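You operate a simulated robot arm through the tools that you are given. There is no shell and no other tool.

You run a simulated robot arm. Do the job below in one go: nothing can be reset, and whatever is moved stays where it is left.

## Task
Hoist the red motor onto the yellow cradle.
Fine: shut the hook latch before lifting; the hook stays in the eye, the chain eased.

Only the result counts: the job must be done as asked and must still hold three seconds after the hand-in. Knocking over, shifting, dropping, spilling or breaking anything else fails it.

## Robot
A 6-joint arm with a two-finger gripper, fixed in place. Base frame: the origin is at the foot of the arm, x ahead of it, y to its left, z up. Readings come in mm, rad, newtons and seconds.
With the tool pointing down near the work surface it reaches from about 300 to 720 mm from the base axis. Its first joint turns from -2.897 to 2.897 rad. Payload 3.43 kg.
The TCP is the grasp point between the finger pads, 20 mm short of the fingertips. In the tool frame z runs along the fingers and y along their closing line. The gripper opens to 190 mm. The gripper's body begins 248 mm behind the TCP.
Orientation is told as [roll, pitch, yaw] about the base's x, y, z axes, in that order, counted from this pose: with the fingers straight down and closing along the base's y, the tool's x points along the base's -x, its y along +y and its z along -z.

## Interface
- The arm moves only by the tool jog_arm. Its argument "motion" is a list of rows, each a list of 7 numbers: the turn, a rotation vector about the tool's x, y, z in rad, then the shift along the tool's x, y, z in mm, then the gripper command, from -1 (fully open) to 1 (shut), values between in proportion. In form: [[rx, ry, rz, tx, ty, tz, jaw], ...]. A call has 1 to 20 rows; each row shifts and turns the commanded pose from where the row before left it, along the tool's axes as they then stand. Each row takes 0.2 s and may step no farther than 50 mm and 0.15 rad from the row before; otherwise, or with a gripper value out of range, the whole call is refused. A pose out of reach is approached as far as the arm can. The call stops where the force on the tool passes 40 N (or 10 N more than at its start, if that is more) or the arm is blocked; 0.2 s more then pass. Each finger travels about 153 mm/s and halts on what it meets, pressing with about 44 N; the grip force reading is that of the motor and also rises with nothing between the fingers. The clock runs only during rows and for 0.2 s after the last one: add rows that do not move to give the fingers time. It gives the time, the measured TCP pose, the force on the tool (base axes), the opening and the grip force at its end, in the units of the frame above (readings bear some noise), with the torque about the TCP (base axes, N m) and any sound that the robot's microphone picked up.
- Cameras (640 x 400 px; columns grow to the right, rows downward): "scene" is fixed at [219.1, -649.3, 1505.5]; the picture's right is [0.77, -0.64, 0.00], its down [-0.15, -0.18, -0.97] and it looks along [0.62, 0.75, -0.23] (base axes); focal length 286 px, centre (320, 200). "wrist" rides on the gripper at [70, -8, -288] in the tool frame; the picture's right is [0.12, 0.99, 0.00], its down [-0.96, 0.11, -0.25] and it looks along [-0.25, 0.03, 0.97] (tool axes); focal length 261 px, centre (320, 200). There is no depth. A picture from a camera that has moved, and an enlarged one, comes with that camera's place and axes in the base frame and with its lens.
- get_image(camera): a new picture of that camera. No time passes.
- lift_body(by): slides the trunk up (or, below 0, down) by that many mm; the arm rides with it, the base frame stays. It gives what a move gives, with no picture.
- inspect(camera, box): a new picture of the part [left, top, right, bottom] of that camera's present view, enlarged. No time passes.
- finish_job(): hands the job in; it is judged then, once.

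Places have to be worked out from the pictures, the camera data and where the tool is seen. Open the gripper and draw the arm clear of the work before you hand the job in, unless the task says otherwise.

The tools are called after "Call:" by a JSON object that holds its "method" and its "body". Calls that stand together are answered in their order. jog_arm: Moves the arm, as the interface text tells. Its arguments: {"type":"object","properties":{"motion":{"type":"array","items":{"type":"array","items":{"type":"number"}}}},"required":["motion"]} The other tools are called the same way: lift_body (by) slides the trunk up or down; get_image (camera) takes a picture; inspect (camera, box) takes an enlarged picture of a part of a camera's view; finish_job () hands the job in.

At the start:

```text
t: 0.0
tcp_pos: [607.7, 58.4, 1512.4]
orientation: [0.0, -0.002, 0.002]
wrist_force: [0.0, 0.5, -0.5]
wrist_torque: [-0.01, 0.0, 0.02]
opening: 190.0
grasp_force: 0.2
trunk travel left (down, up): [-325.0, 115.0]
```

scene: 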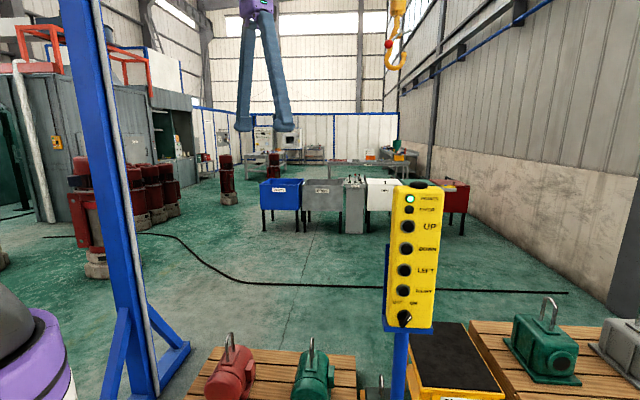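
wrist: 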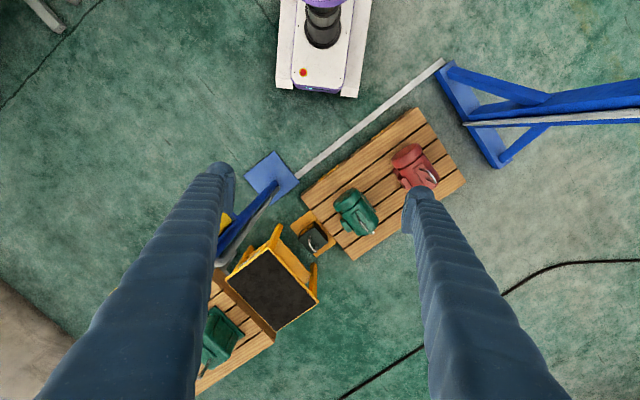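

I'll begin by enlarging the pendant panel, the hook and the motors in the scene, and the wrist view of the floor.

Call:
{"method": "inspect", "body": {"camera": "scene", "box": [370, 170, 450, 340]}}

Call:
{"method": "inspect", "body": {"camera": "scene", "box": [340, 0, 460, 80]}}

Call:
{"method": "inspect", "body": {"camera": "scene", "box": [180, 290, 640, 400]}}

Call:
{"method": "inspect", "body": {"camera": "wrist", "box": [180, 40, 500, 360]}}

```text
2.35 times, centred on (410, 255) of scene
camera zoom: at [219.1, -649.3, 1505.5], right [0.77, -0.64, 0.0], down [-0.15, -0.18, -0.97], along [0.62, 0.75, -0.23], focal length 674 px, centre (108, 71)
```

zoom: 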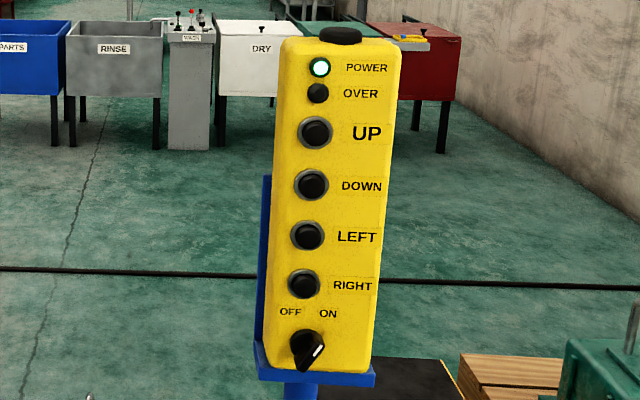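

```text
5.00 times, centred on (400, 40) of scene
camera zoom: at [219.1, -649.3, 1505.5], right [0.77, -0.64, 0.0], down [-0.15, -0.18, -0.97], along [0.62, 0.75, -0.23], focal length 1432 px, centre (-80, 1000)
```

zoom: 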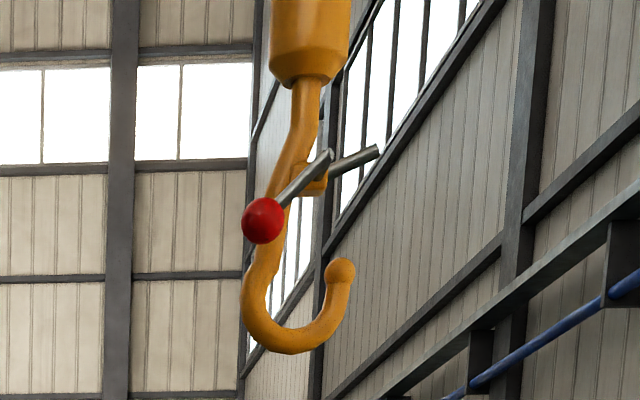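

```text
1.39 times, centred on (410, 345) of scene
camera zoom: at [219.1, -649.3, 1505.5], right [0.77, -0.64, 0.0], down [-0.15, -0.18, -0.97], along [0.62, 0.75, -0.23], focal length 398 px, centre (195, -2)
```

zoom: 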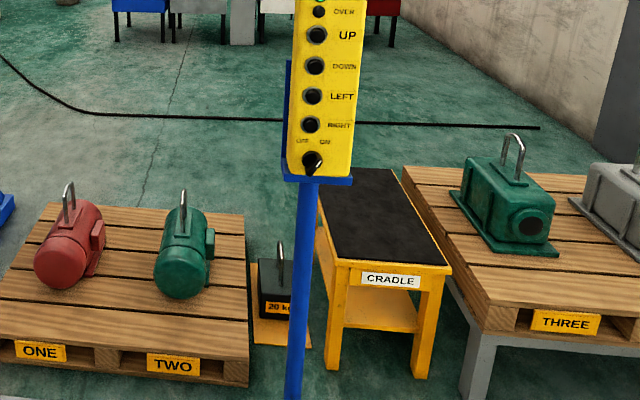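

```text
1.25 times, centred on (340, 200) of wrist
camera zoom: at [535.4, 49.5, 1800.0], right [-0.12, 0.99, 0.0], down [0.96, 0.12, 0.25], along [0.25, 0.03, -0.97], focal length 326 px, centre (295, 200)
```

zoom: 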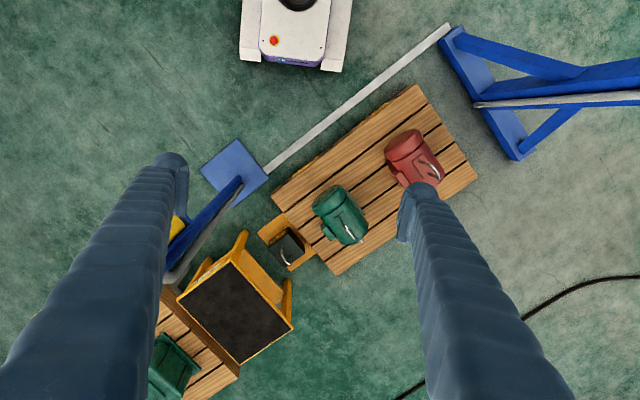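

The pendant (POWER lit, switch at ON) stands at roughly (850, -260, 1200), facing the scene camera. The red motor is near (650, 620, 260), and the hook hangs over the line between the green motor and the cradle. I'll swing the arm right and pitch the tool up so the wrist camera can see the pendant.

Call:
{"method": "jog_arm", "body": {"motion": [[0, 0, 0, -1.5, -44.75, 7.75, -1], [0, 0, 0, -1.5, -44.75, 7.75, -1], [0, 0, 0, -1.5, -44.75, 7.75, -1], [0, 0, 0, -1.5, -44.75, 7.75, -1], [0, 0, 0, -1.5, -44.75, 7.75, -1], [0, 0, 0, -1.5, -44.75, 7.75, -1], [0, 0, 0, -1.5, -44.75, 7.75, -1], [0, 0, 0, -1.5, -44.75, 7.75, -1], [0, -0.15, 0, 0, 0, 0, -1], [0, -0.15, 0, 0, 0, 0, -1], [0, -0.15, 0, 0, 0, 0, -1], [0, -0.15, 0, 0, 0, 0, -1], [0, -0.15, 0, 0, 0, 0, -1], [0, -0.15, 0, 0, 0, 0, -1]]}}

Call:
{"method": "get_image", "body": {"camera": "wrist"}}

Call:
{"method": "get_image", "body": {"camera": "scene"}}

```text
t: 3.0
tcp_pos: [618.3, -302.1, 1450.9]
orientation: [0.0, -0.899, -0.001]
wrist_force: [0.1, 1.0, -0.6]
wrist_torque: [-0.03, 0.05, 0.0]
opening: 190.0
grasp_force: 0.0
trunk travel left (down, up): [-325.0, 115.0]
```

```text
taken
camera wrist: at [347.6, -310.1, 1573.7], right [-0.07, 0.99, -0.09], down [0.41, 0.12, 0.91], along [0.91, 0.03, -0.41], focal length 261 px, centre (320, 200)
```

wrist: 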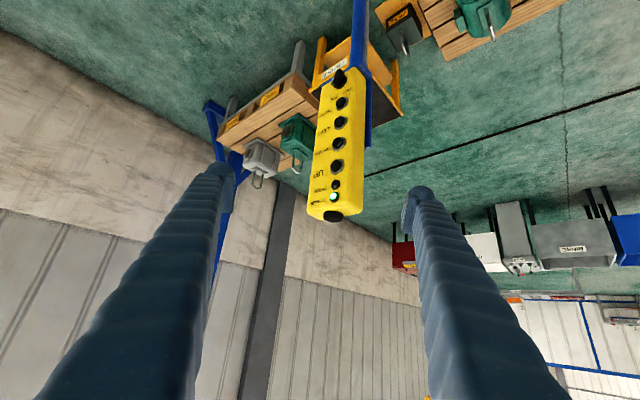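

```text
taken
```

scene: 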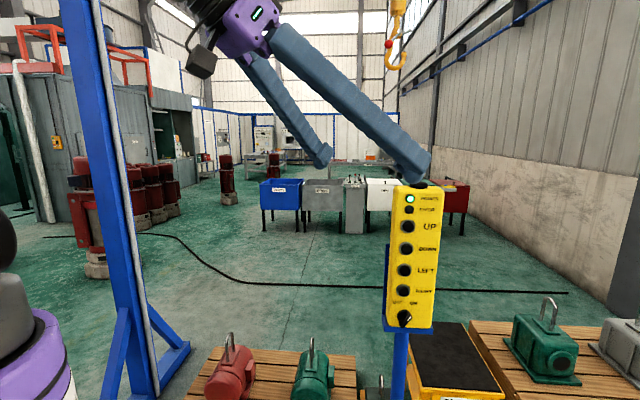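

The panel is now in view of the wrist camera (upside down). I'll enlarge it to read the button positions for triangulation.

Call:
{"method": "inspect", "body": {"camera": "wrist", "box": [270, 50, 430, 230]}}

Call:
{"method": "inspect", "body": {"camera": "scene", "box": [370, 180, 450, 260]}}

Call:
{"method": "inspect", "body": {"camera": "scene", "box": [370, 250, 450, 340]}}

```text
2.22 times, centred on (350, 140) of wrist
camera zoom: at [347.6, -310.1, 1573.7], right [-0.07, 0.99, -0.09], down [0.41, 0.12, 0.91], along [0.91, 0.03, -0.41], focal length 579 px, centre (253, 333)
```

zoom: 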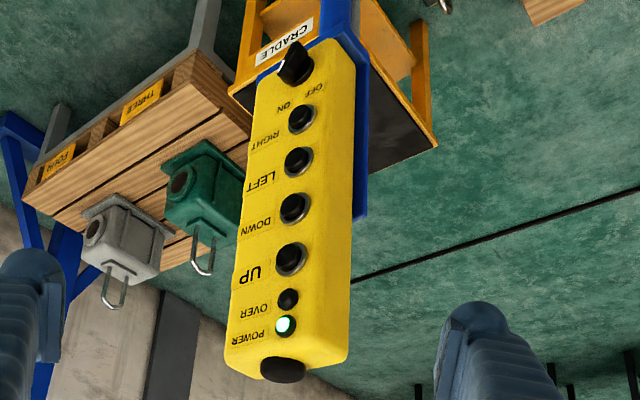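

```text
5.00 times, centred on (410, 220) of scene
camera zoom: at [219.1, -649.3, 1505.5], right [0.77, -0.64, 0.0], down [-0.15, -0.18, -0.97], along [0.62, 0.75, -0.23], focal length 1432 px, centre (-130, 100)
```

zoom: 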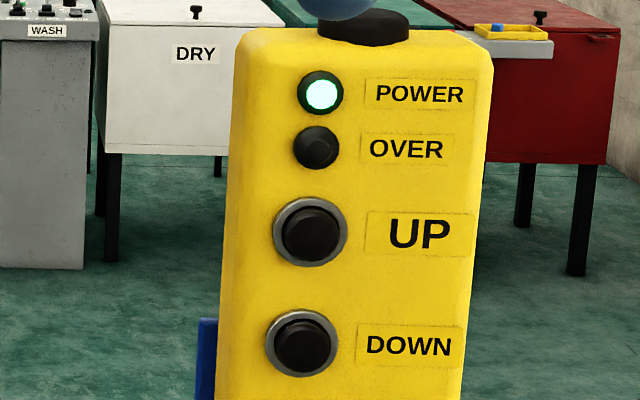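

```text
4.44 times, centred on (410, 295) of scene
camera zoom: at [219.1, -649.3, 1505.5], right [0.77, -0.64, 0.0], down [-0.15, -0.18, -0.97], along [0.62, 0.75, -0.23], focal length 1273 px, centre (-80, -222)
```

zoom: 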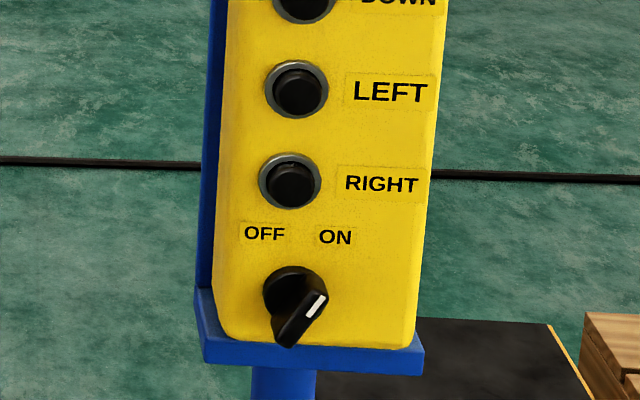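

Triangulation puts the buttons near (824, -265) at z = 1276 (UP), 1218 (DOWN), 1158 (LEFT) and 1096 (RIGHT). I need the panel's facing direction, so I'll look closer.

Call:
{"method": "inspect", "body": {"camera": "wrist", "box": [290, 140, 390, 230]}}

Call:
{"method": "inspect", "body": {"camera": "wrist", "box": [300, 60, 400, 150]}}

Call:
{"method": "inspect", "body": {"camera": "scene", "box": [375, 0, 425, 70]}}

```text
4.44 times, centred on (340, 185) of wrist
camera zoom: at [347.6, -310.1, 1573.7], right [-0.07, 0.99, -0.09], down [0.41, 0.12, 0.91], along [0.91, 0.03, -0.41], focal length 1158 px, centre (231, 267)
```

zoom: 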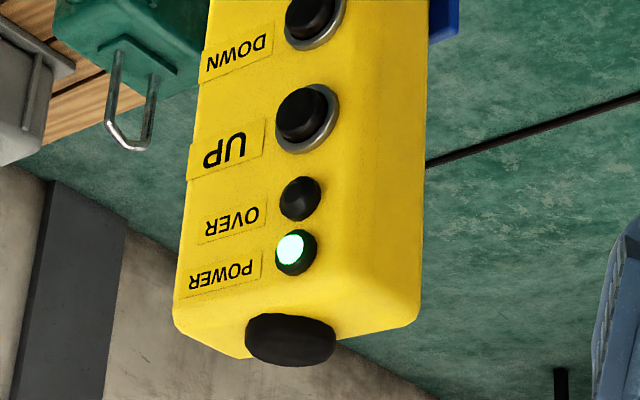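

```text
4.44 times, centred on (350, 105) of wrist
camera zoom: at [347.6, -310.1, 1573.7], right [-0.07, 0.99, -0.09], down [0.41, 0.12, 0.91], along [0.91, 0.03, -0.41], focal length 1158 px, centre (187, 622)
```

zoom: 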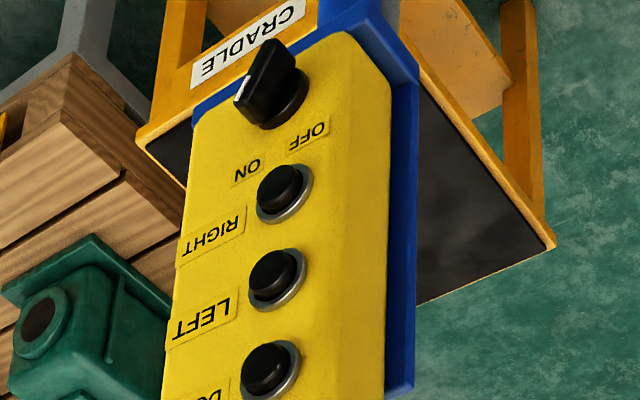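

```text
5.71 times, centred on (400, 35) of scene
camera zoom: at [219.1, -649.3, 1505.5], right [0.77, -0.64, 0.0], down [-0.15, -0.18, -0.97], along [0.62, 0.75, -0.23], focal length 1636 px, centre (-137, 1143)
```

zoom: 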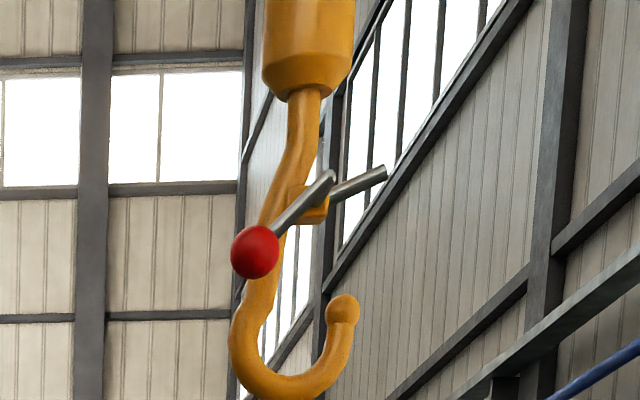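

The panel face's inward normal is at a yaw of about 45–47°. I'll yaw the tool by about 0.8 rad and pitch it to horizontal, keeping the TCP in free air.

Call:
{"method": "jog_arm", "body": {"motion": [[-0.1057, 0, -0.084, 0, 0, 0, -1], [-0.1057, 0, -0.084, 0, 0, 0, -1], [-0.1057, 0, -0.084, 0, 0, 0, -1], [-0.1057, 0, -0.084, 0, 0, 0, -1], [-0.1057, 0, -0.084, 0, 0, 0, -1], [-0.1057, 0, -0.084, 0, 0, 0, -1], [0, -0.15, 0, 0, 0, 0, -1], [0, -0.15, 0, 0, 0, 0, -1], [0, -0.15, 0, 0, 0, 0, -1], [0, -0.15, 0, 0, 0, 0, -1]]}}

Call:
{"method": "get_image", "body": {"camera": "wrist"}}

Call:
{"method": "get_image", "body": {"camera": "scene"}}

```text
t: 5.2
tcp_pos: [620.4, -299.7, 1450.7]
orientation: [0.012, -1.5, 0.8]
wrist_force: [0.5, -0.3, -0.2]
wrist_torque: [0.05, -0.07, 0.07]
opening: 189.9
grasp_force: 0.1
trunk travel left (down, up): [-325.0, 115.0]
```

```text
taken
camera wrist: at [423.8, -518.4, 1400.3], right [-0.73, 0.68, -0.12], down [-0.21, -0.05, 0.98], along [0.66, 0.73, 0.18], focal length 261 px, centre (320, 200)
```

wrist: 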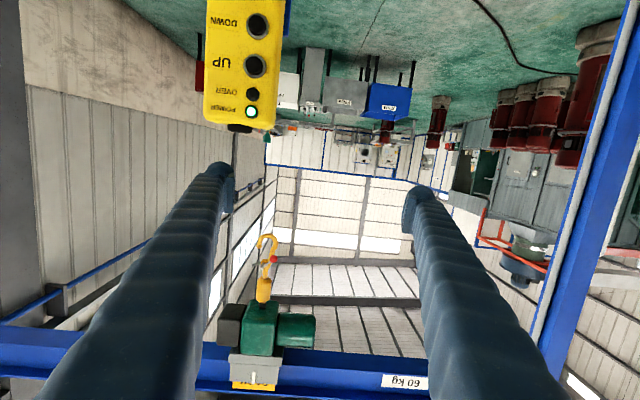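

```text
taken
```

scene: 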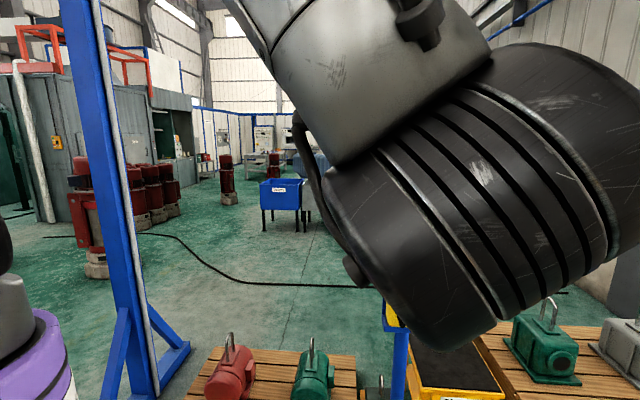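

The arm can take this orientation. The crane beam (labelled 60 kg), trolley and hook are now visible, so I'll look closer at the hook, the beam labels and the panel.

Call:
{"method": "inspect", "body": {"camera": "wrist", "box": [200, 220, 440, 400]}}

Call:
{"method": "inspect", "body": {"camera": "wrist", "box": [230, 225, 300, 305]}}

Call:
{"method": "inspect", "body": {"camera": "wrist", "box": [190, 0, 300, 140]}}

```text
2.22 times, centred on (320, 310) of wrist
camera zoom: at [423.8, -518.4, 1400.3], right [-0.73, 0.68, -0.12], down [-0.21, -0.05, 0.98], along [0.66, 0.73, 0.18], focal length 579 px, centre (320, -44)
```

zoom: 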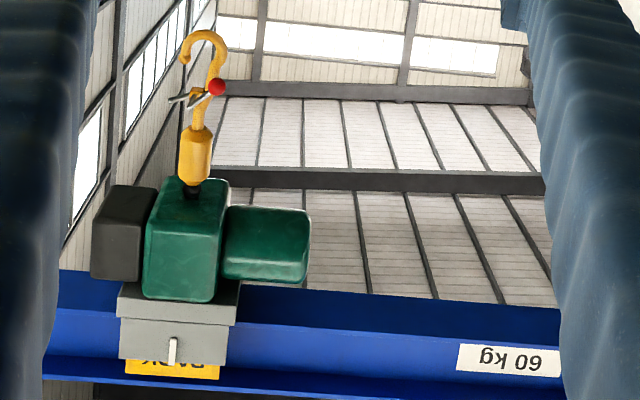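

```text
5.00 times, centred on (265, 265) of wrist
camera zoom: at [423.8, -518.4, 1400.3], right [-0.73, 0.68, -0.12], down [-0.21, -0.05, 0.98], along [0.66, 0.73, 0.18], focal length 1303 px, centre (595, -125)
```

zoom: 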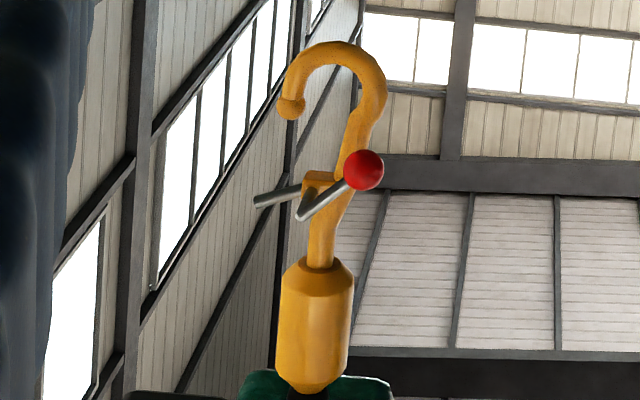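

```text
2.86 times, centred on (245, 70) of wrist
camera zoom: at [423.8, -518.4, 1400.3], right [-0.73, 0.68, -0.12], down [-0.21, -0.05, 0.98], along [0.66, 0.73, 0.18], focal length 745 px, centre (534, 571)
```

zoom: 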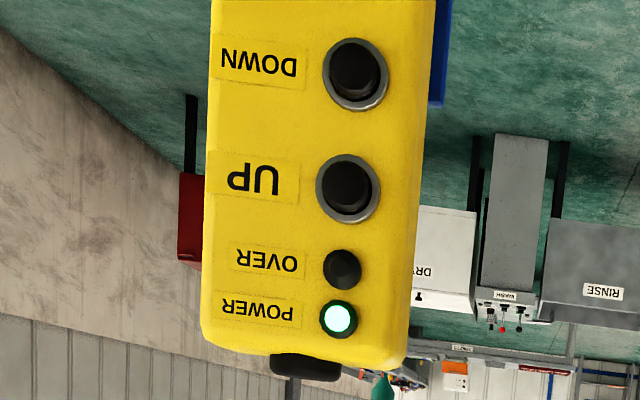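

The trolley stands at its PARK mark. Triangulation gives the hook shank at about (1229, 97, 1869), its tip at (1261, 85, 1806) on the right side, and the red ball lever at (1176, 97, 1829). I'll close the fingers and move the TCP to a spot about 80 mm in front of the button column, still above the panel.

Call:
{"method": "jog_arm", "body": {"motion": [[0, 0, 0, 0, -30.5, 21.4, 1], [0, 0, 0, 0, -30.5, 21.4, 1], [0, 0, 0, 0, -30.5, 21.4, 1], [0, 0, 0, 0, -30.5, 21.4, 1], [0, 0, 0, 0, 0, 0, 1]]}}

Call:
{"method": "get_image", "body": {"camera": "wrist"}}

Call:
{"method": "get_image", "body": {"camera": "scene"}}

```text
t: 6.4
tcp_pos: [766.7, -319.7, 1446.1]
orientation: [0.004, -1.499, 0.808]
wrist_force: [0.2, 0.2, -0.3]
wrist_torque: [-0.01, 0.05, -0.02]
opening: 0.0
grasp_force: 34.5
trunk travel left (down, up): [-325.0, 115.0]
```

```text
taken
camera wrist: at [571.0, -538.9, 1396.1], right [-0.73, 0.68, -0.12], down [-0.21, -0.05, 0.98], along [0.66, 0.73, 0.18], focal length 261 px, centre (320, 200)
```

wrist: 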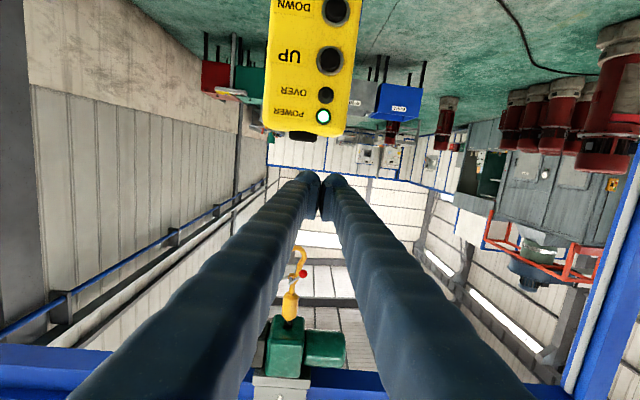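

```text
taken
```

scene: 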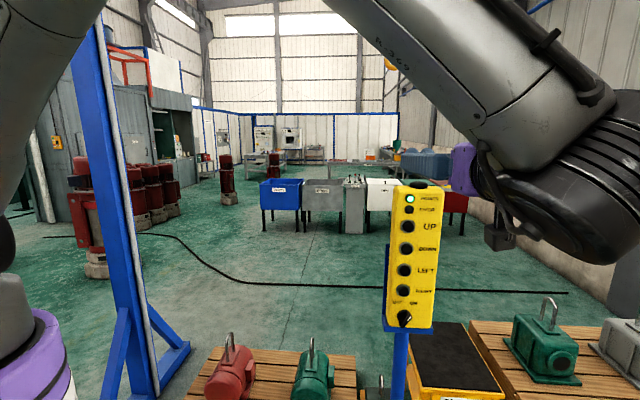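

The view is good and the tool is about 79 mm in front of the button column with a lateral error of about 4 mm. I'll lower the trunk by 286 mm to bring the fingers to the LEFT button's height.

Call:
{"method": "lift_body", "body": {"by": -286}}

Call:
{"method": "get_image", "body": {"camera": "wrist"}}

Call:
{"method": "get_image", "body": {"camera": "scene"}}

```text
t: 9.3
tcp_pos: [767.7, -320.8, 1159.9]
orientation: [0.007, -1.498, 0.805]
wrist_force: [0.7, 0.0, -0.1]
wrist_torque: [-0.01, 0.05, 0.01]
opening: 0.0
grasp_force: 34.3
trunk travel left (down, up): [-39.0, 401.0]
```

```text
taken
camera wrist: at [571.1, -538.9, 1109.9], right [-0.73, 0.68, -0.12], down [-0.21, -0.05, 0.98], along [0.66, 0.73, 0.18], focal length 261 px, centre (320, 200)
```

wrist: 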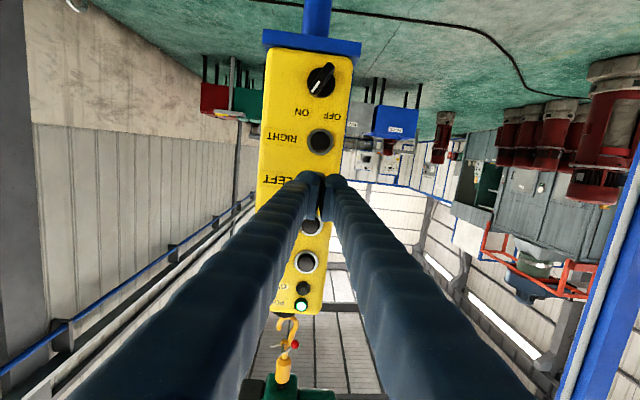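

```text
taken
```

scene: 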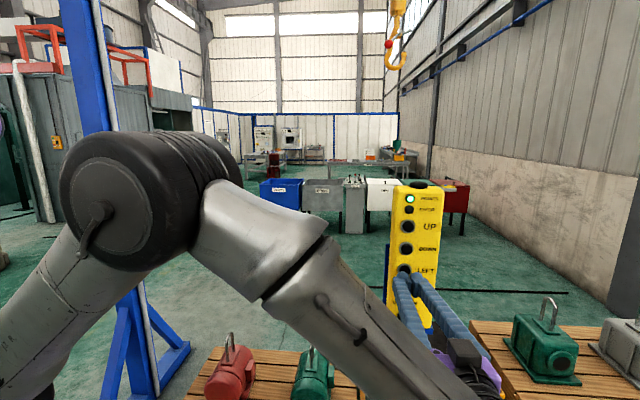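

The fingertips sit just in front of LEFT. I'll correct by a few mm and approach, then creep forward in small steps watching the force and sounds.

Call:
{"method": "jog_arm", "body": {"motion": [[0, 0, 0, -4.2, -2.4, 20, 1], [0, 0, 0, 0, 0, 15, 1], [0, 0, 0, 0, 0, 4, 1]]}}

Call:
{"method": "inspect", "body": {"camera": "scene", "box": [360, 180, 480, 340]}}

Call:
{"method": "inspect", "body": {"camera": "wrist", "box": [260, 120, 380, 260]}}

```text
t: 10.1
tcp_pos: [795.3, -292.8, 1162.8]
orientation: [0.006, -1.5, 0.807]
wrist_force: [0.3, -0.4, 0.7]
wrist_torque: [-0.01, 0.03, 0.01]
opening: 0.2
grasp_force: 34.0
trunk travel left (down, up): [-39.0, 401.0]
```

```text
2.50 times, centred on (420, 260) of scene
camera zoom: at [219.1, -649.3, 1505.5], right [0.77, -0.64, 0.0], down [-0.15, -0.18, -0.97], along [0.62, 0.75, -0.23], focal length 716 px, centre (70, 50)
```

zoom: 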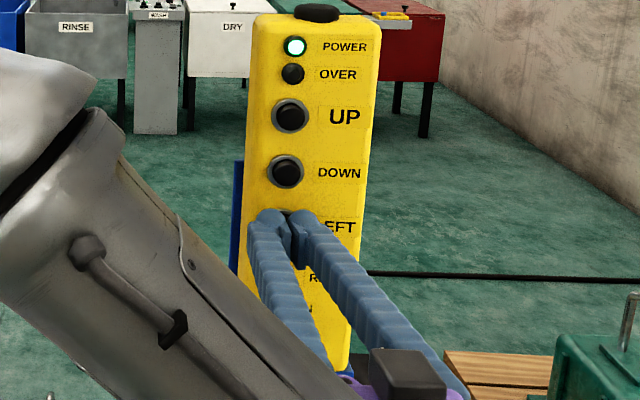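

```text
2.86 times, centred on (320, 190) of wrist
camera zoom: at [599.8, -512.4, 1111.5], right [-0.73, 0.68, -0.12], down [-0.21, -0.05, 0.98], along [0.66, 0.73, 0.18], focal length 745 px, centre (320, 229)
```

zoom: 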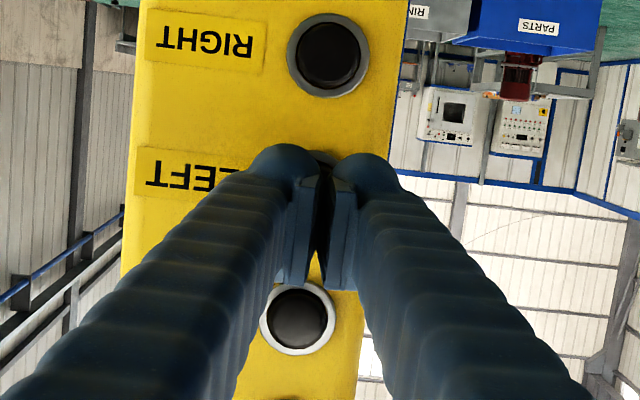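

The tips are centred on LEFT, about 18 mm from the ring plane. I'll creep forward with 3 mm steps.

Call:
{"method": "jog_arm", "body": {"motion": [[0, 0, 0, 0, 0, 3, 1], [0, 0, 0, 0, 0, 3, 1], [0, 0, 0, 0, 0, 2, 1]]}}

Call:
{"method": "get_image", "body": {"camera": "scene"}}

```text
t: 10.9
tcp_pos: [801.7, -288.3, 1160.0]
orientation: [0.009, -1.498, 0.802]
wrist_force: [-0.3, 0.7, -0.3]
wrist_torque: [-0.01, 0.0, -0.01]
opening: 0.0
grasp_force: 34.5
trunk travel left (down, up): [-39.0, 401.0]
```

```text
taken
```

scene: 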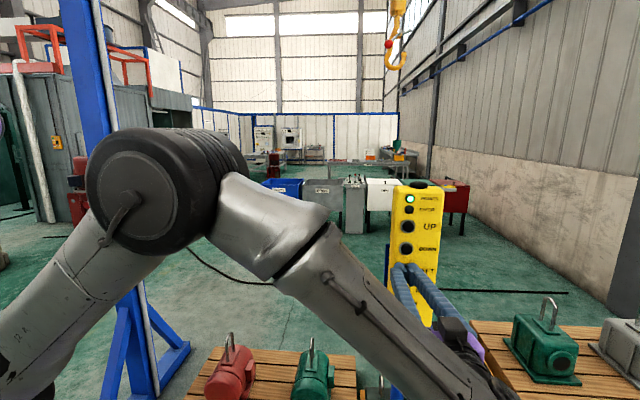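

No contact force yet and the hook has not moved. I'll continue creeping in 2 mm steps.

Call:
{"method": "jog_arm", "body": {"motion": [[0, 0, 0, 0, 0, 2, 1], [0, 0, 0, 0, 0, 2, 1], [0, 0, 0, 0, 0, 2, 1]]}}

Call:
{"method": "inspect", "body": {"camera": "scene", "box": [340, 0, 460, 80]}}

```text
t: 11.7
tcp_pos: [807.0, -284.4, 1160.5]
orientation: [0.01, -1.499, 0.801]
wrist_force: [0.1, 0.5, -1.1]
wrist_torque: [-0.02, 0.0, -0.02]
opening: 0.0
grasp_force: 34.3
trunk travel left (down, up): [-39.0, 401.0]
```

```text
5.00 times, centred on (400, 40) of scene
camera zoom: at [219.1, -649.3, 1505.5], right [0.77, -0.64, 0.0], down [-0.15, -0.18, -0.97], along [0.62, 0.75, -0.23], focal length 1432 px, centre (-80, 1000)
```

zoom: 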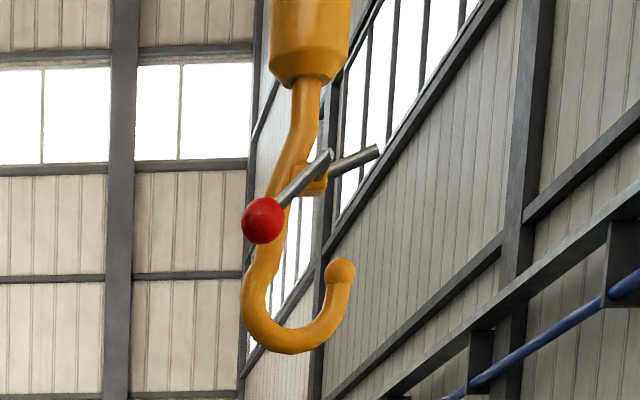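

Still no contact; the tips should be about 4 mm off the ring plane. Continuing in small steps.

Call:
{"method": "jog_arm", "body": {"motion": [[0, 0, 0, 0, 0, 2, 1], [0, 0, 0, 0, 0, 2, 1]]}}

Call:
{"method": "inspect", "body": {"camera": "scene", "box": [370, 180, 470, 300]}}

Call:
{"method": "inspect", "body": {"camera": "wrist", "box": [270, 120, 370, 240]}}

```text
t: 12.3
tcp_pos: [808.9, -279.9, 1158.7]
orientation: [0.009, -1.501, 0.802]
wrist_force: [0.8, -1.4, 0.8]
wrist_torque: [-0.01, -0.01, -0.04]
opening: 0.0
grasp_force: 34.3
trunk travel left (down, up): [-39.0, 401.0]
```

```text
3.33 times, centred on (420, 240) of scene
camera zoom: at [219.1, -649.3, 1505.5], right [0.77, -0.64, 0.0], down [-0.15, -0.18, -0.97], along [0.62, 0.75, -0.23], focal length 955 px, centre (-13, 67)
```

zoom: 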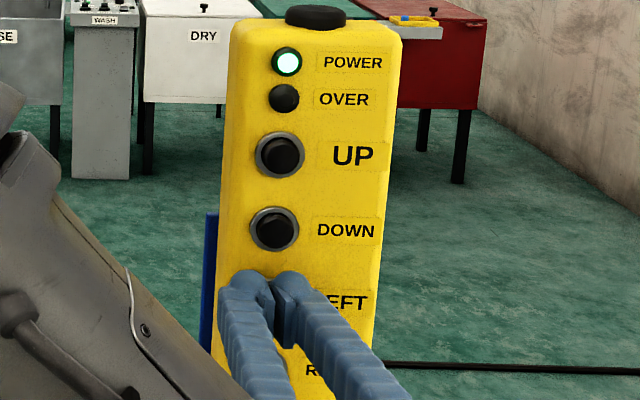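

```text
3.33 times, centred on (320, 180) of wrist
camera zoom: at [611.8, -498.8, 1109.8], right [-0.73, 0.68, -0.12], down [-0.21, -0.05, 0.98], along [0.66, 0.73, 0.18], focal length 869 px, centre (320, 267)
```

zoom: 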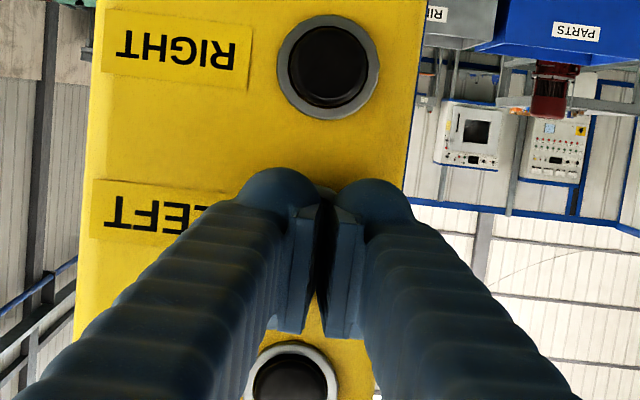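

Still free. I'll keep advancing in 2 mm steps; the 40 N limit guards the panel.

Call:
{"method": "jog_arm", "body": {"motion": [[0, 0, 0, 0, 0, 2, 1], [0, 0, 0, 0, 0, 2, 1]]}}

Call:
{"method": "inspect", "body": {"camera": "scene", "box": [340, 0, 460, 80]}}

```text
t: 12.9
tcp_pos: [811.5, -277.5, 1159.4]
orientation: [0.007, -1.5, 0.803]
wrist_force: [-1.1, -1.7, 1.2]
wrist_torque: [-0.02, -0.03, -0.01]
opening: 0.0
grasp_force: 34.6
trunk travel left (down, up): [-39.0, 401.0]
```

```text
5.00 times, centred on (400, 40) of scene
camera zoom: at [219.1, -649.3, 1505.5], right [0.77, -0.64, 0.0], down [-0.15, -0.18, -0.97], along [0.62, 0.75, -0.23], focal length 1432 px, centre (-80, 1000)
```

zoom: 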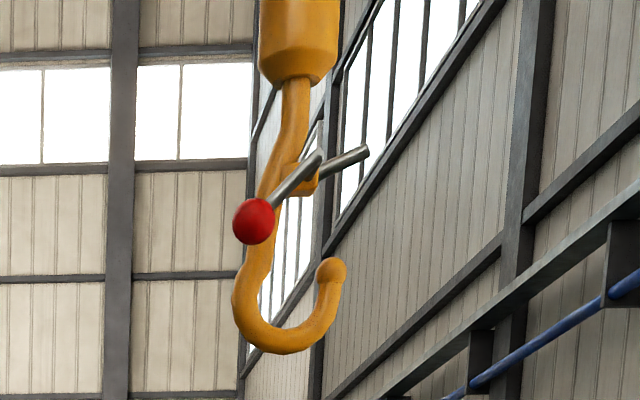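

The hook has started moving left (about 8 mm) with only about 2 N on the tool, so LEFT is pressed. I'll hold for a second to measure the speed.

Call:
{"method": "jog_arm", "body": {"motion": [[0, 0, 0, 0, 0, 1, 1], [0, 0, 0, 0, 0, 0, 1], [0, 0, 0, 0, 0, 0, 1], [0, 0, 0, 0, 0, 0, 1]]}}

Call:
{"method": "inspect", "body": {"camera": "scene", "box": [340, 0, 460, 80]}}

```text
t: 13.9
tcp_pos: [811.6, -277.3, 1159.5]
orientation: [0.008, -1.5, 0.803]
wrist_force: [-2.1, -1.8, -0.4]
wrist_torque: [0.03, 0.0, -0.03]
opening: 0.0
grasp_force: 34.5
trunk travel left (down, up): [-39.0, 401.0]
```

```text
5.00 times, centred on (400, 40) of scene
camera zoom: at [219.1, -649.3, 1505.5], right [0.77, -0.64, 0.0], down [-0.15, -0.18, -0.97], along [0.62, 0.75, -0.23], focal length 1432 px, centre (-80, 1000)
```

zoom: 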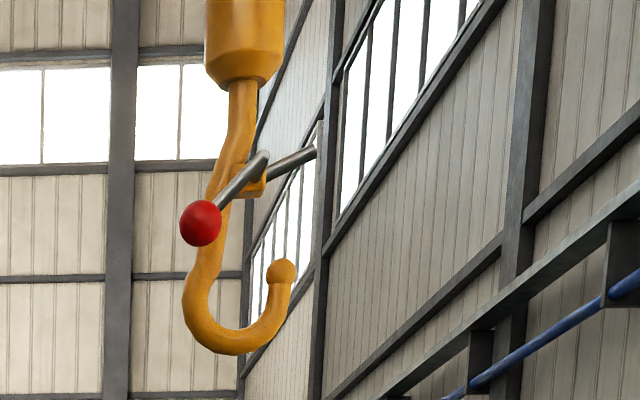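

The trolley moves at about 40 mm/s. Before travelling further I'll measure the red motor's eye in the scene picture.

Call:
{"method": "inspect", "body": {"camera": "scene", "box": [190, 320, 290, 400]}}

Call:
{"method": "inspect", "body": {"camera": "scene", "box": [280, 320, 400, 400]}}

Call:
{"method": "get_image", "body": {"camera": "wrist"}}

```text
5.00 times, centred on (240, 360) of scene
camera zoom: at [219.1, -649.3, 1505.5], right [0.77, -0.64, 0.0], down [-0.15, -0.18, -0.97], along [0.62, 0.75, -0.23], focal length 1432 px, centre (720, -600)
```

zoom: 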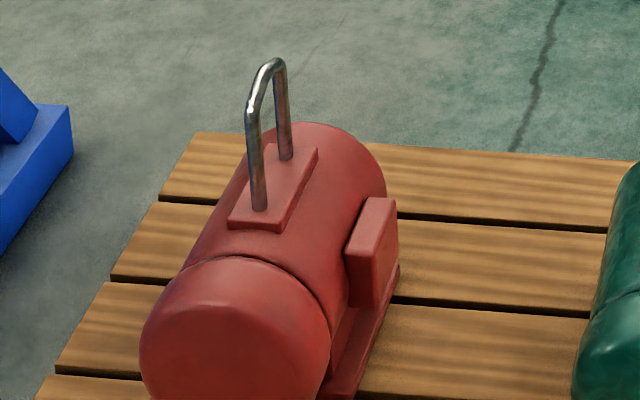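

```text
5.00 times, centred on (340, 360) of scene
camera zoom: at [219.1, -649.3, 1505.5], right [0.77, -0.64, 0.0], down [-0.15, -0.18, -0.97], along [0.62, 0.75, -0.23], focal length 1432 px, centre (220, -600)
```

zoom: 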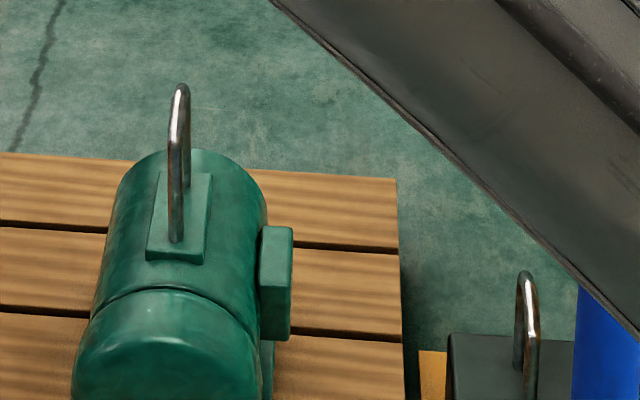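

```text
taken
camera wrist: at [615.1, -495.6, 1109.3], right [-0.73, 0.68, -0.12], down [-0.21, -0.05, 0.98], along [0.66, 0.73, 0.18], focal length 261 px, centre (320, 200)
```

wrist: 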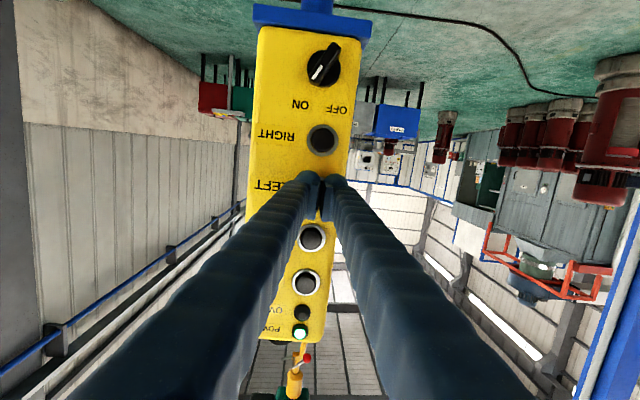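

With the hook line as reference, the red eye's bail is at about (669–679, 620–647), its top at about z = 465–490 and its plane across the travel line, so the hook tip can enter from the left. I'll keep holding LEFT and track the hook.

Call:
{"method": "jog_arm", "body": {"motion": [[0, 0, 0, 0, 0, 0, 1], [0, 0, 0, 0, 0, 0, 1], [0, 0, 0, 0, 0, 0, 1], [0, 0, 0, 0, 0, 0, 1], [0, 0, 0, 0, 0, 0, 1], [0, 0, 0, 0, 0, 0, 1], [0, 0, 0, 0, 0, 0, 1], [0, 0, 0, 0, 0, 0, 1], [0, 0, 0, 0, 0, 0, 1], [0, 0, 0, 0, 0, 0, 1], [0, 0, 0, 0, 0, 0, 1], [0, 0, 0, 0, 0, 0, 1], [0, 0, 0, 0, 0, 0, 1], [0, 0, 0, 0, 0, 0, 1], [0, 0, 0, 0, 0, 0, 1], [0, 0, 0, 0, 0, 0, 1], [0, 0, 0, 0, 0, 0, 1], [0, 0, 0, 0, 0, 0, 1], [0, 0, 0, 0, 0, 0, 1], [0, 0, 0, 0, 0, 0, 1]]}}

Call:
{"method": "get_image", "body": {"camera": "scene"}}

```text
t: 18.1
tcp_pos: [810.4, -277.1, 1159.1]
orientation: [0.01, -1.498, 0.802]
wrist_force: [-2.1, -2.2, 0.0]
wrist_torque: [0.0, -0.01, -0.06]
opening: 0.2
grasp_force: 33.9
trunk travel left (down, up): [-39.0, 401.0]
```

```text
taken
```

scene: 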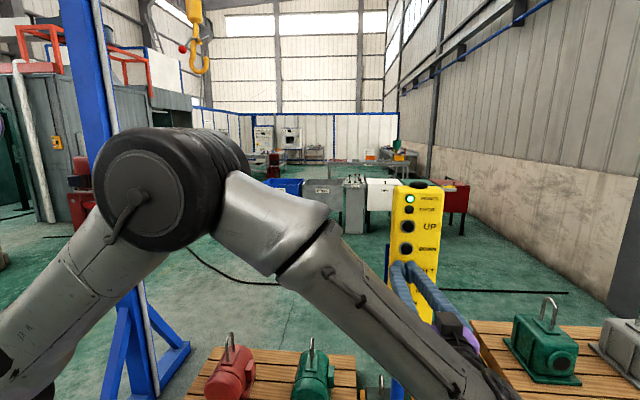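

The trolley has sped up far more than expected: the hook is already left of the red motor. Releasing immediately.

Call:
{"method": "jog_arm", "body": {"motion": [[0, 0, 0, 0, 0, -30, 1]]}}

Call:
{"method": "get_image", "body": {"camera": "scene"}}

```text
t: 18.5
tcp_pos: [793.2, -299.0, 1160.1]
orientation: [0.007, -1.499, 0.805]
wrist_force: [0.6, 0.7, 0.4]
wrist_torque: [-0.05, 0.03, -0.05]
opening: 0.0
grasp_force: 33.9
trunk travel left (down, up): [-39.0, 401.0]
```

```text
taken
```

scene: 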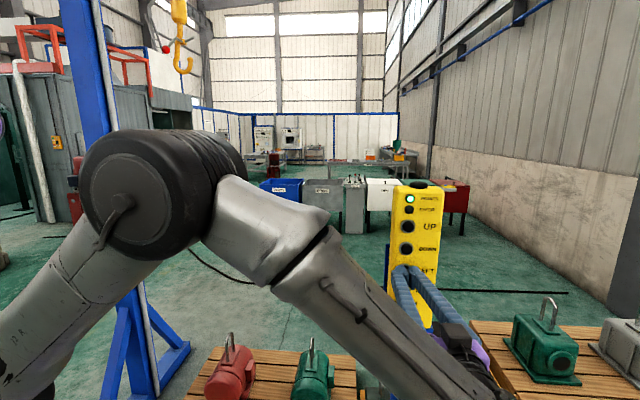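

The button is released. I'll let it settle for a second and check that the trolley has stopped.

Call:
{"method": "jog_arm", "body": {"motion": [[0, 0, 0, 0, 0, 0, 1], [0, 0, 0, 0, 0, 0, 1], [0, 0, 0, 0, 0, 0, 1], [0, 0, 0, 0, 0, 0, 1]]}}

Call:
{"method": "get_image", "body": {"camera": "scene"}}

Call:
{"method": "inspect", "body": {"camera": "scene", "box": [120, 0, 240, 80]}}

```text
t: 19.5
tcp_pos: [791.7, -298.6, 1159.7]
orientation: [0.01, -1.498, 0.802]
wrist_force: [0.3, -0.3, 1.2]
wrist_torque: [0.01, 0.02, 0.0]
opening: 0.0
grasp_force: 34.5
trunk travel left (down, up): [-39.0, 401.0]
```

```text
taken
```

scene: 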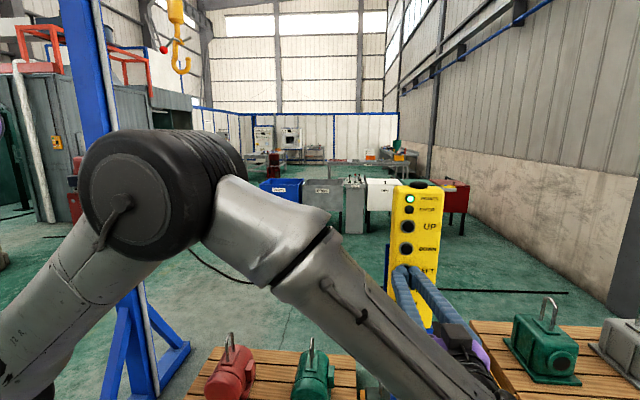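

```text
5.00 times, centred on (180, 40) of scene
camera zoom: at [219.1, -649.3, 1505.5], right [0.77, -0.64, 0.0], down [-0.15, -0.18, -0.97], along [0.62, 0.75, -0.23], focal length 1432 px, centre (1020, 1000)
```

zoom: 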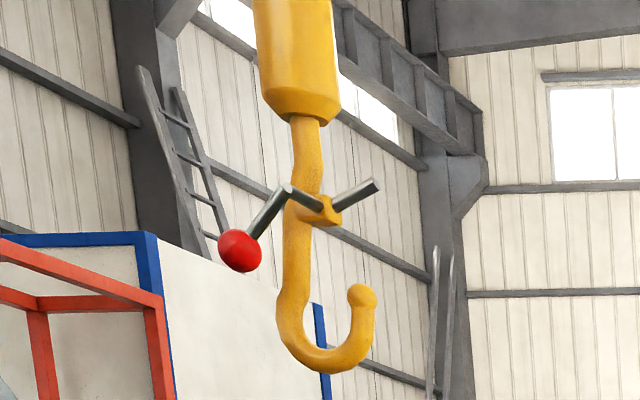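

The trolley has stopped with the hook about 105 mm left of the red eye, which is a good place to lower it. The speed builds up steadily at about 50 mm/s², so I'll use timed presses. Raising the trunk 59 mm puts the fingertips at DOWN.

Call:
{"method": "lift_body", "body": {"by": 59}}

Call:
{"method": "inspect", "body": {"camera": "scene", "box": [370, 180, 470, 300]}}

Call:
{"method": "inspect", "body": {"camera": "wrist", "box": [260, 120, 380, 260]}}

```text
t: 20.5
tcp_pos: [791.2, -299.8, 1218.8]
orientation: [0.017, -1.499, 0.794]
wrist_force: [0.1, 0.1, 0.1]
wrist_torque: [0.05, 0.01, 0.03]
opening: 0.0
grasp_force: 34.5
trunk travel left (down, up): [-98.0, 342.0]
```

```text
3.33 times, centred on (420, 240) of scene
camera zoom: at [219.1, -649.3, 1505.5], right [0.77, -0.64, 0.0], down [-0.15, -0.18, -0.97], along [0.62, 0.75, -0.23], focal length 955 px, centre (-13, 67)
```

zoom: 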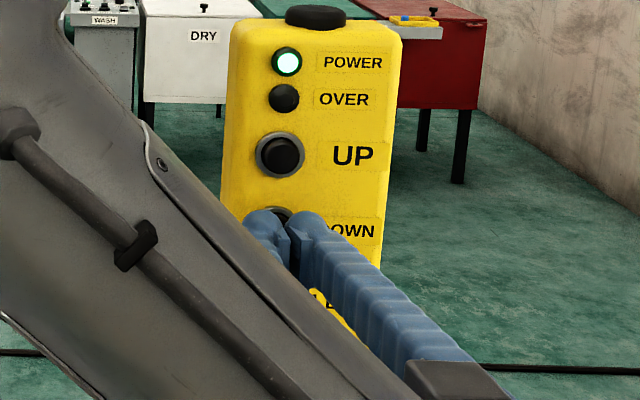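

```text
2.86 times, centred on (320, 190) of wrist
camera zoom: at [595.3, -517.3, 1168.4], right [-0.73, 0.68, -0.12], down [-0.21, -0.05, 0.98], along [0.66, 0.73, 0.18], focal length 745 px, centre (320, 229)
```

zoom: 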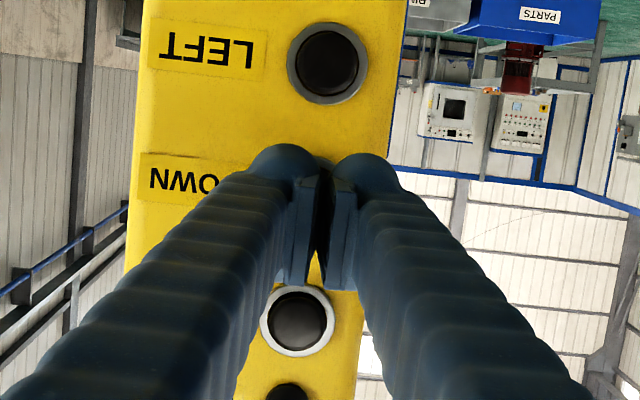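

The tips line up with DOWN the same way. I'll press DOWN for roughly 1.5 s, then back off 10 mm and see how far it lowered.

Call:
{"method": "jog_arm", "body": {"motion": [[0, 0, 0, 0, 0, 24, 1], [0, 0, 0, 0, 0, 4, 1], [0, 0, 0, 0, 0, 2, 1], [0, 0, 0, 0, 0, 0, 1], [0, 0, 0, 0, 0, 0, 1], [0, 0, 0, 0, 0, 0, 1], [0, 0, 0, 0, 0, 0, 1], [0, 0, 0, 0, 0, 0, 1], [0, 0, 0, 0, 0, 0, 1]]}}

Call:
{"method": "get_image", "body": {"camera": "scene"}}

```text
t: 22.5
tcp_pos: [812.2, -277.7, 1216.7]
orientation: [0.006, -1.5, 0.802]
wrist_force: [-2.2, -2.1, 1.5]
wrist_torque: [0.0, -0.06, -0.02]
opening: 0.0
grasp_force: 34.3
trunk travel left (down, up): [-98.0, 342.0]
```

```text
taken
```

scene: 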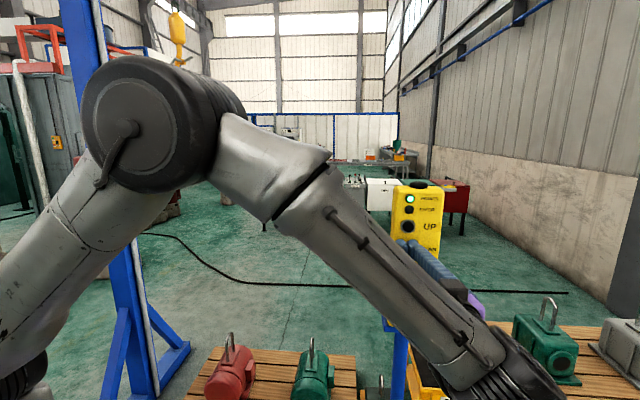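

The hook block has come down about 95 mm. I'll hold for another second and check again.

Call:
{"method": "jog_arm", "body": {"motion": [[0, 0, 0, 0, 0, 0, 1], [0, 0, 0, 0, 0, 0, 1], [0, 0, 0, 0, 0, 0, 1], [0, 0, 0, 0, 0, 0, 1]]}}

Call:
{"method": "get_image", "body": {"camera": "scene"}}

Call:
{"method": "get_image", "body": {"camera": "wrist"}}

```text
t: 23.5
tcp_pos: [811.4, -278.1, 1217.3]
orientation: [0.009, -1.5, 0.804]
wrist_force: [-1.9, -3.0, 2.5]
wrist_torque: [0.02, -0.04, -0.05]
opening: 0.1
grasp_force: 34.9
trunk travel left (down, up): [-98.0, 342.0]
```

```text
taken
```

scene: 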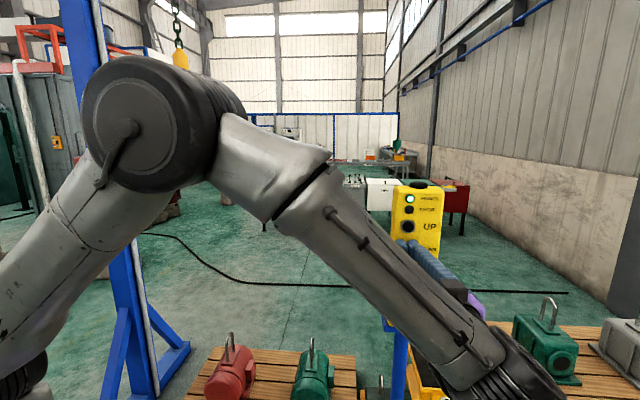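

```text
taken
camera wrist: at [615.3, -496.0, 1167.4], right [-0.73, 0.68, -0.12], down [-0.21, -0.05, 0.98], along [0.66, 0.73, 0.18], focal length 261 px, centre (320, 200)
```

wrist: 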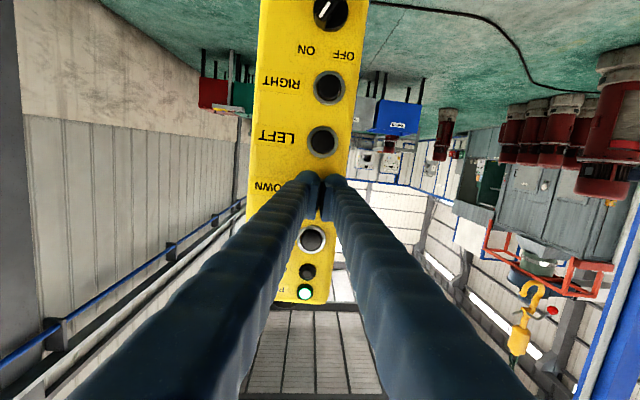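

The wrist camera can see the hook too, at right of its view, and it has descended about 240 mm. I'll hold another 1.2 s and check.

Call:
{"method": "jog_arm", "body": {"motion": [[0, 0, 0, 0, 0, 0, 1], [0, 0, 0, 0, 0, 0, 1], [0, 0, 0, 0, 0, 0, 1], [0, 0, 0, 0, 0, 0, 1], [0, 0, 0, 0, 0, 0, 1]]}}

Call:
{"method": "get_image", "body": {"camera": "wrist"}}

Call:
{"method": "get_image", "body": {"camera": "scene"}}

```text
t: 24.7
tcp_pos: [810.6, -278.1, 1217.8]
orientation: [0.01, -1.498, 0.802]
wrist_force: [-2.6, -2.3, 0.3]
wrist_torque: [0.01, -0.02, -0.07]
opening: 0.0
grasp_force: 34.1
trunk travel left (down, up): [-98.0, 342.0]
```

```text
taken
camera wrist: at [615.4, -496.0, 1167.4], right [-0.73, 0.68, -0.12], down [-0.21, -0.05, 0.98], along [0.66, 0.73, 0.18], focal length 261 px, centre (320, 200)
```

wrist: 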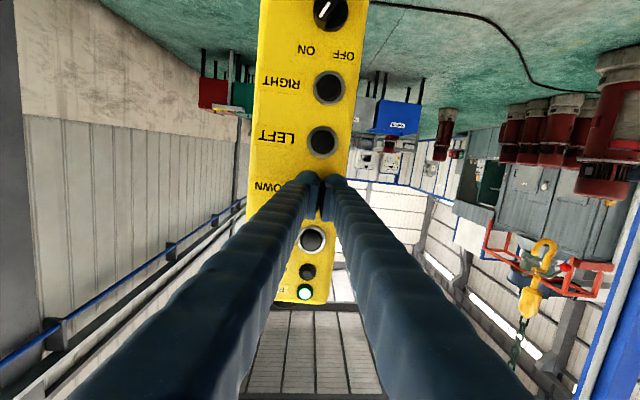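

```text
taken
```

scene: 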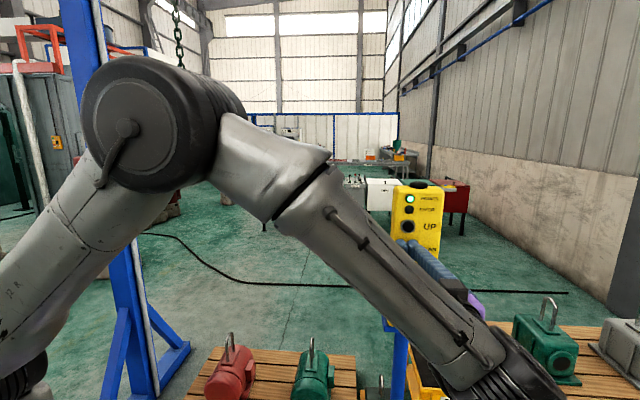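

The descent seems to be steady at about 135 mm/s, with the hook bottom now near z = 1376 and the target around 365. I'll hold another 4 s, then check.

Call:
{"method": "jog_arm", "body": {"motion": [[0, 0, 0, 0, 0, 0, 1], [0, 0, 0, 0, 0, 0, 1], [0, 0, 0, 0, 0, 0, 1], [0, 0, 0, 0, 0, 0, 1], [0, 0, 0, 0, 0, 0, 1], [0, 0, 0, 0, 0, 0, 1], [0, 0, 0, 0, 0, 0, 1], [0, 0, 0, 0, 0, 0, 1], [0, 0, 0, 0, 0, 0, 1], [0, 0, 0, 0, 0, 0, 1], [0, 0, 0, 0, 0, 0, 1], [0, 0, 0, 0, 0, 0, 1], [0, 0, 0, 0, 0, 0, 1], [0, 0, 0, 0, 0, 0, 1]]}}

Call:
{"method": "get_image", "body": {"camera": "wrist"}}

Call:
{"method": "get_image", "body": {"camera": "scene"}}

```text
t: 27.7
tcp_pos: [810.8, -277.9, 1216.5]
orientation: [0.009, -1.501, 0.803]
wrist_force: [-2.5, -1.9, -1.0]
wrist_torque: [0.03, -0.01, -0.03]
opening: 0.1
grasp_force: 33.8
trunk travel left (down, up): [-98.0, 342.0]
```

```text
taken
camera wrist: at [615.4, -496.0, 1167.4], right [-0.73, 0.68, -0.12], down [-0.21, -0.05, 0.98], along [0.66, 0.73, 0.18], focal length 261 px, centre (320, 200)
```

wrist: 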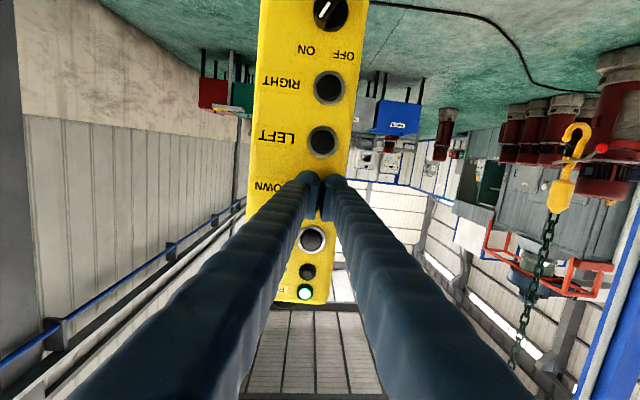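

```text
taken
```

scene: 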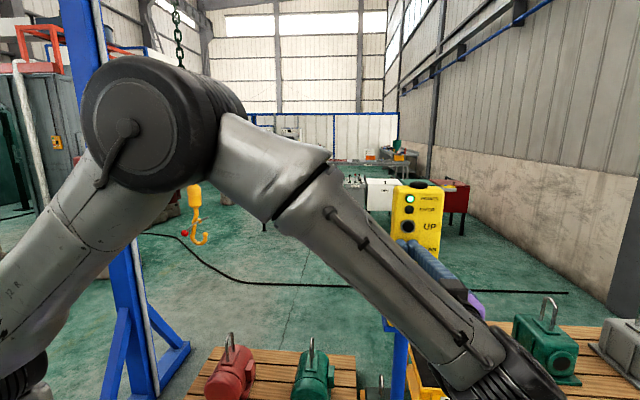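

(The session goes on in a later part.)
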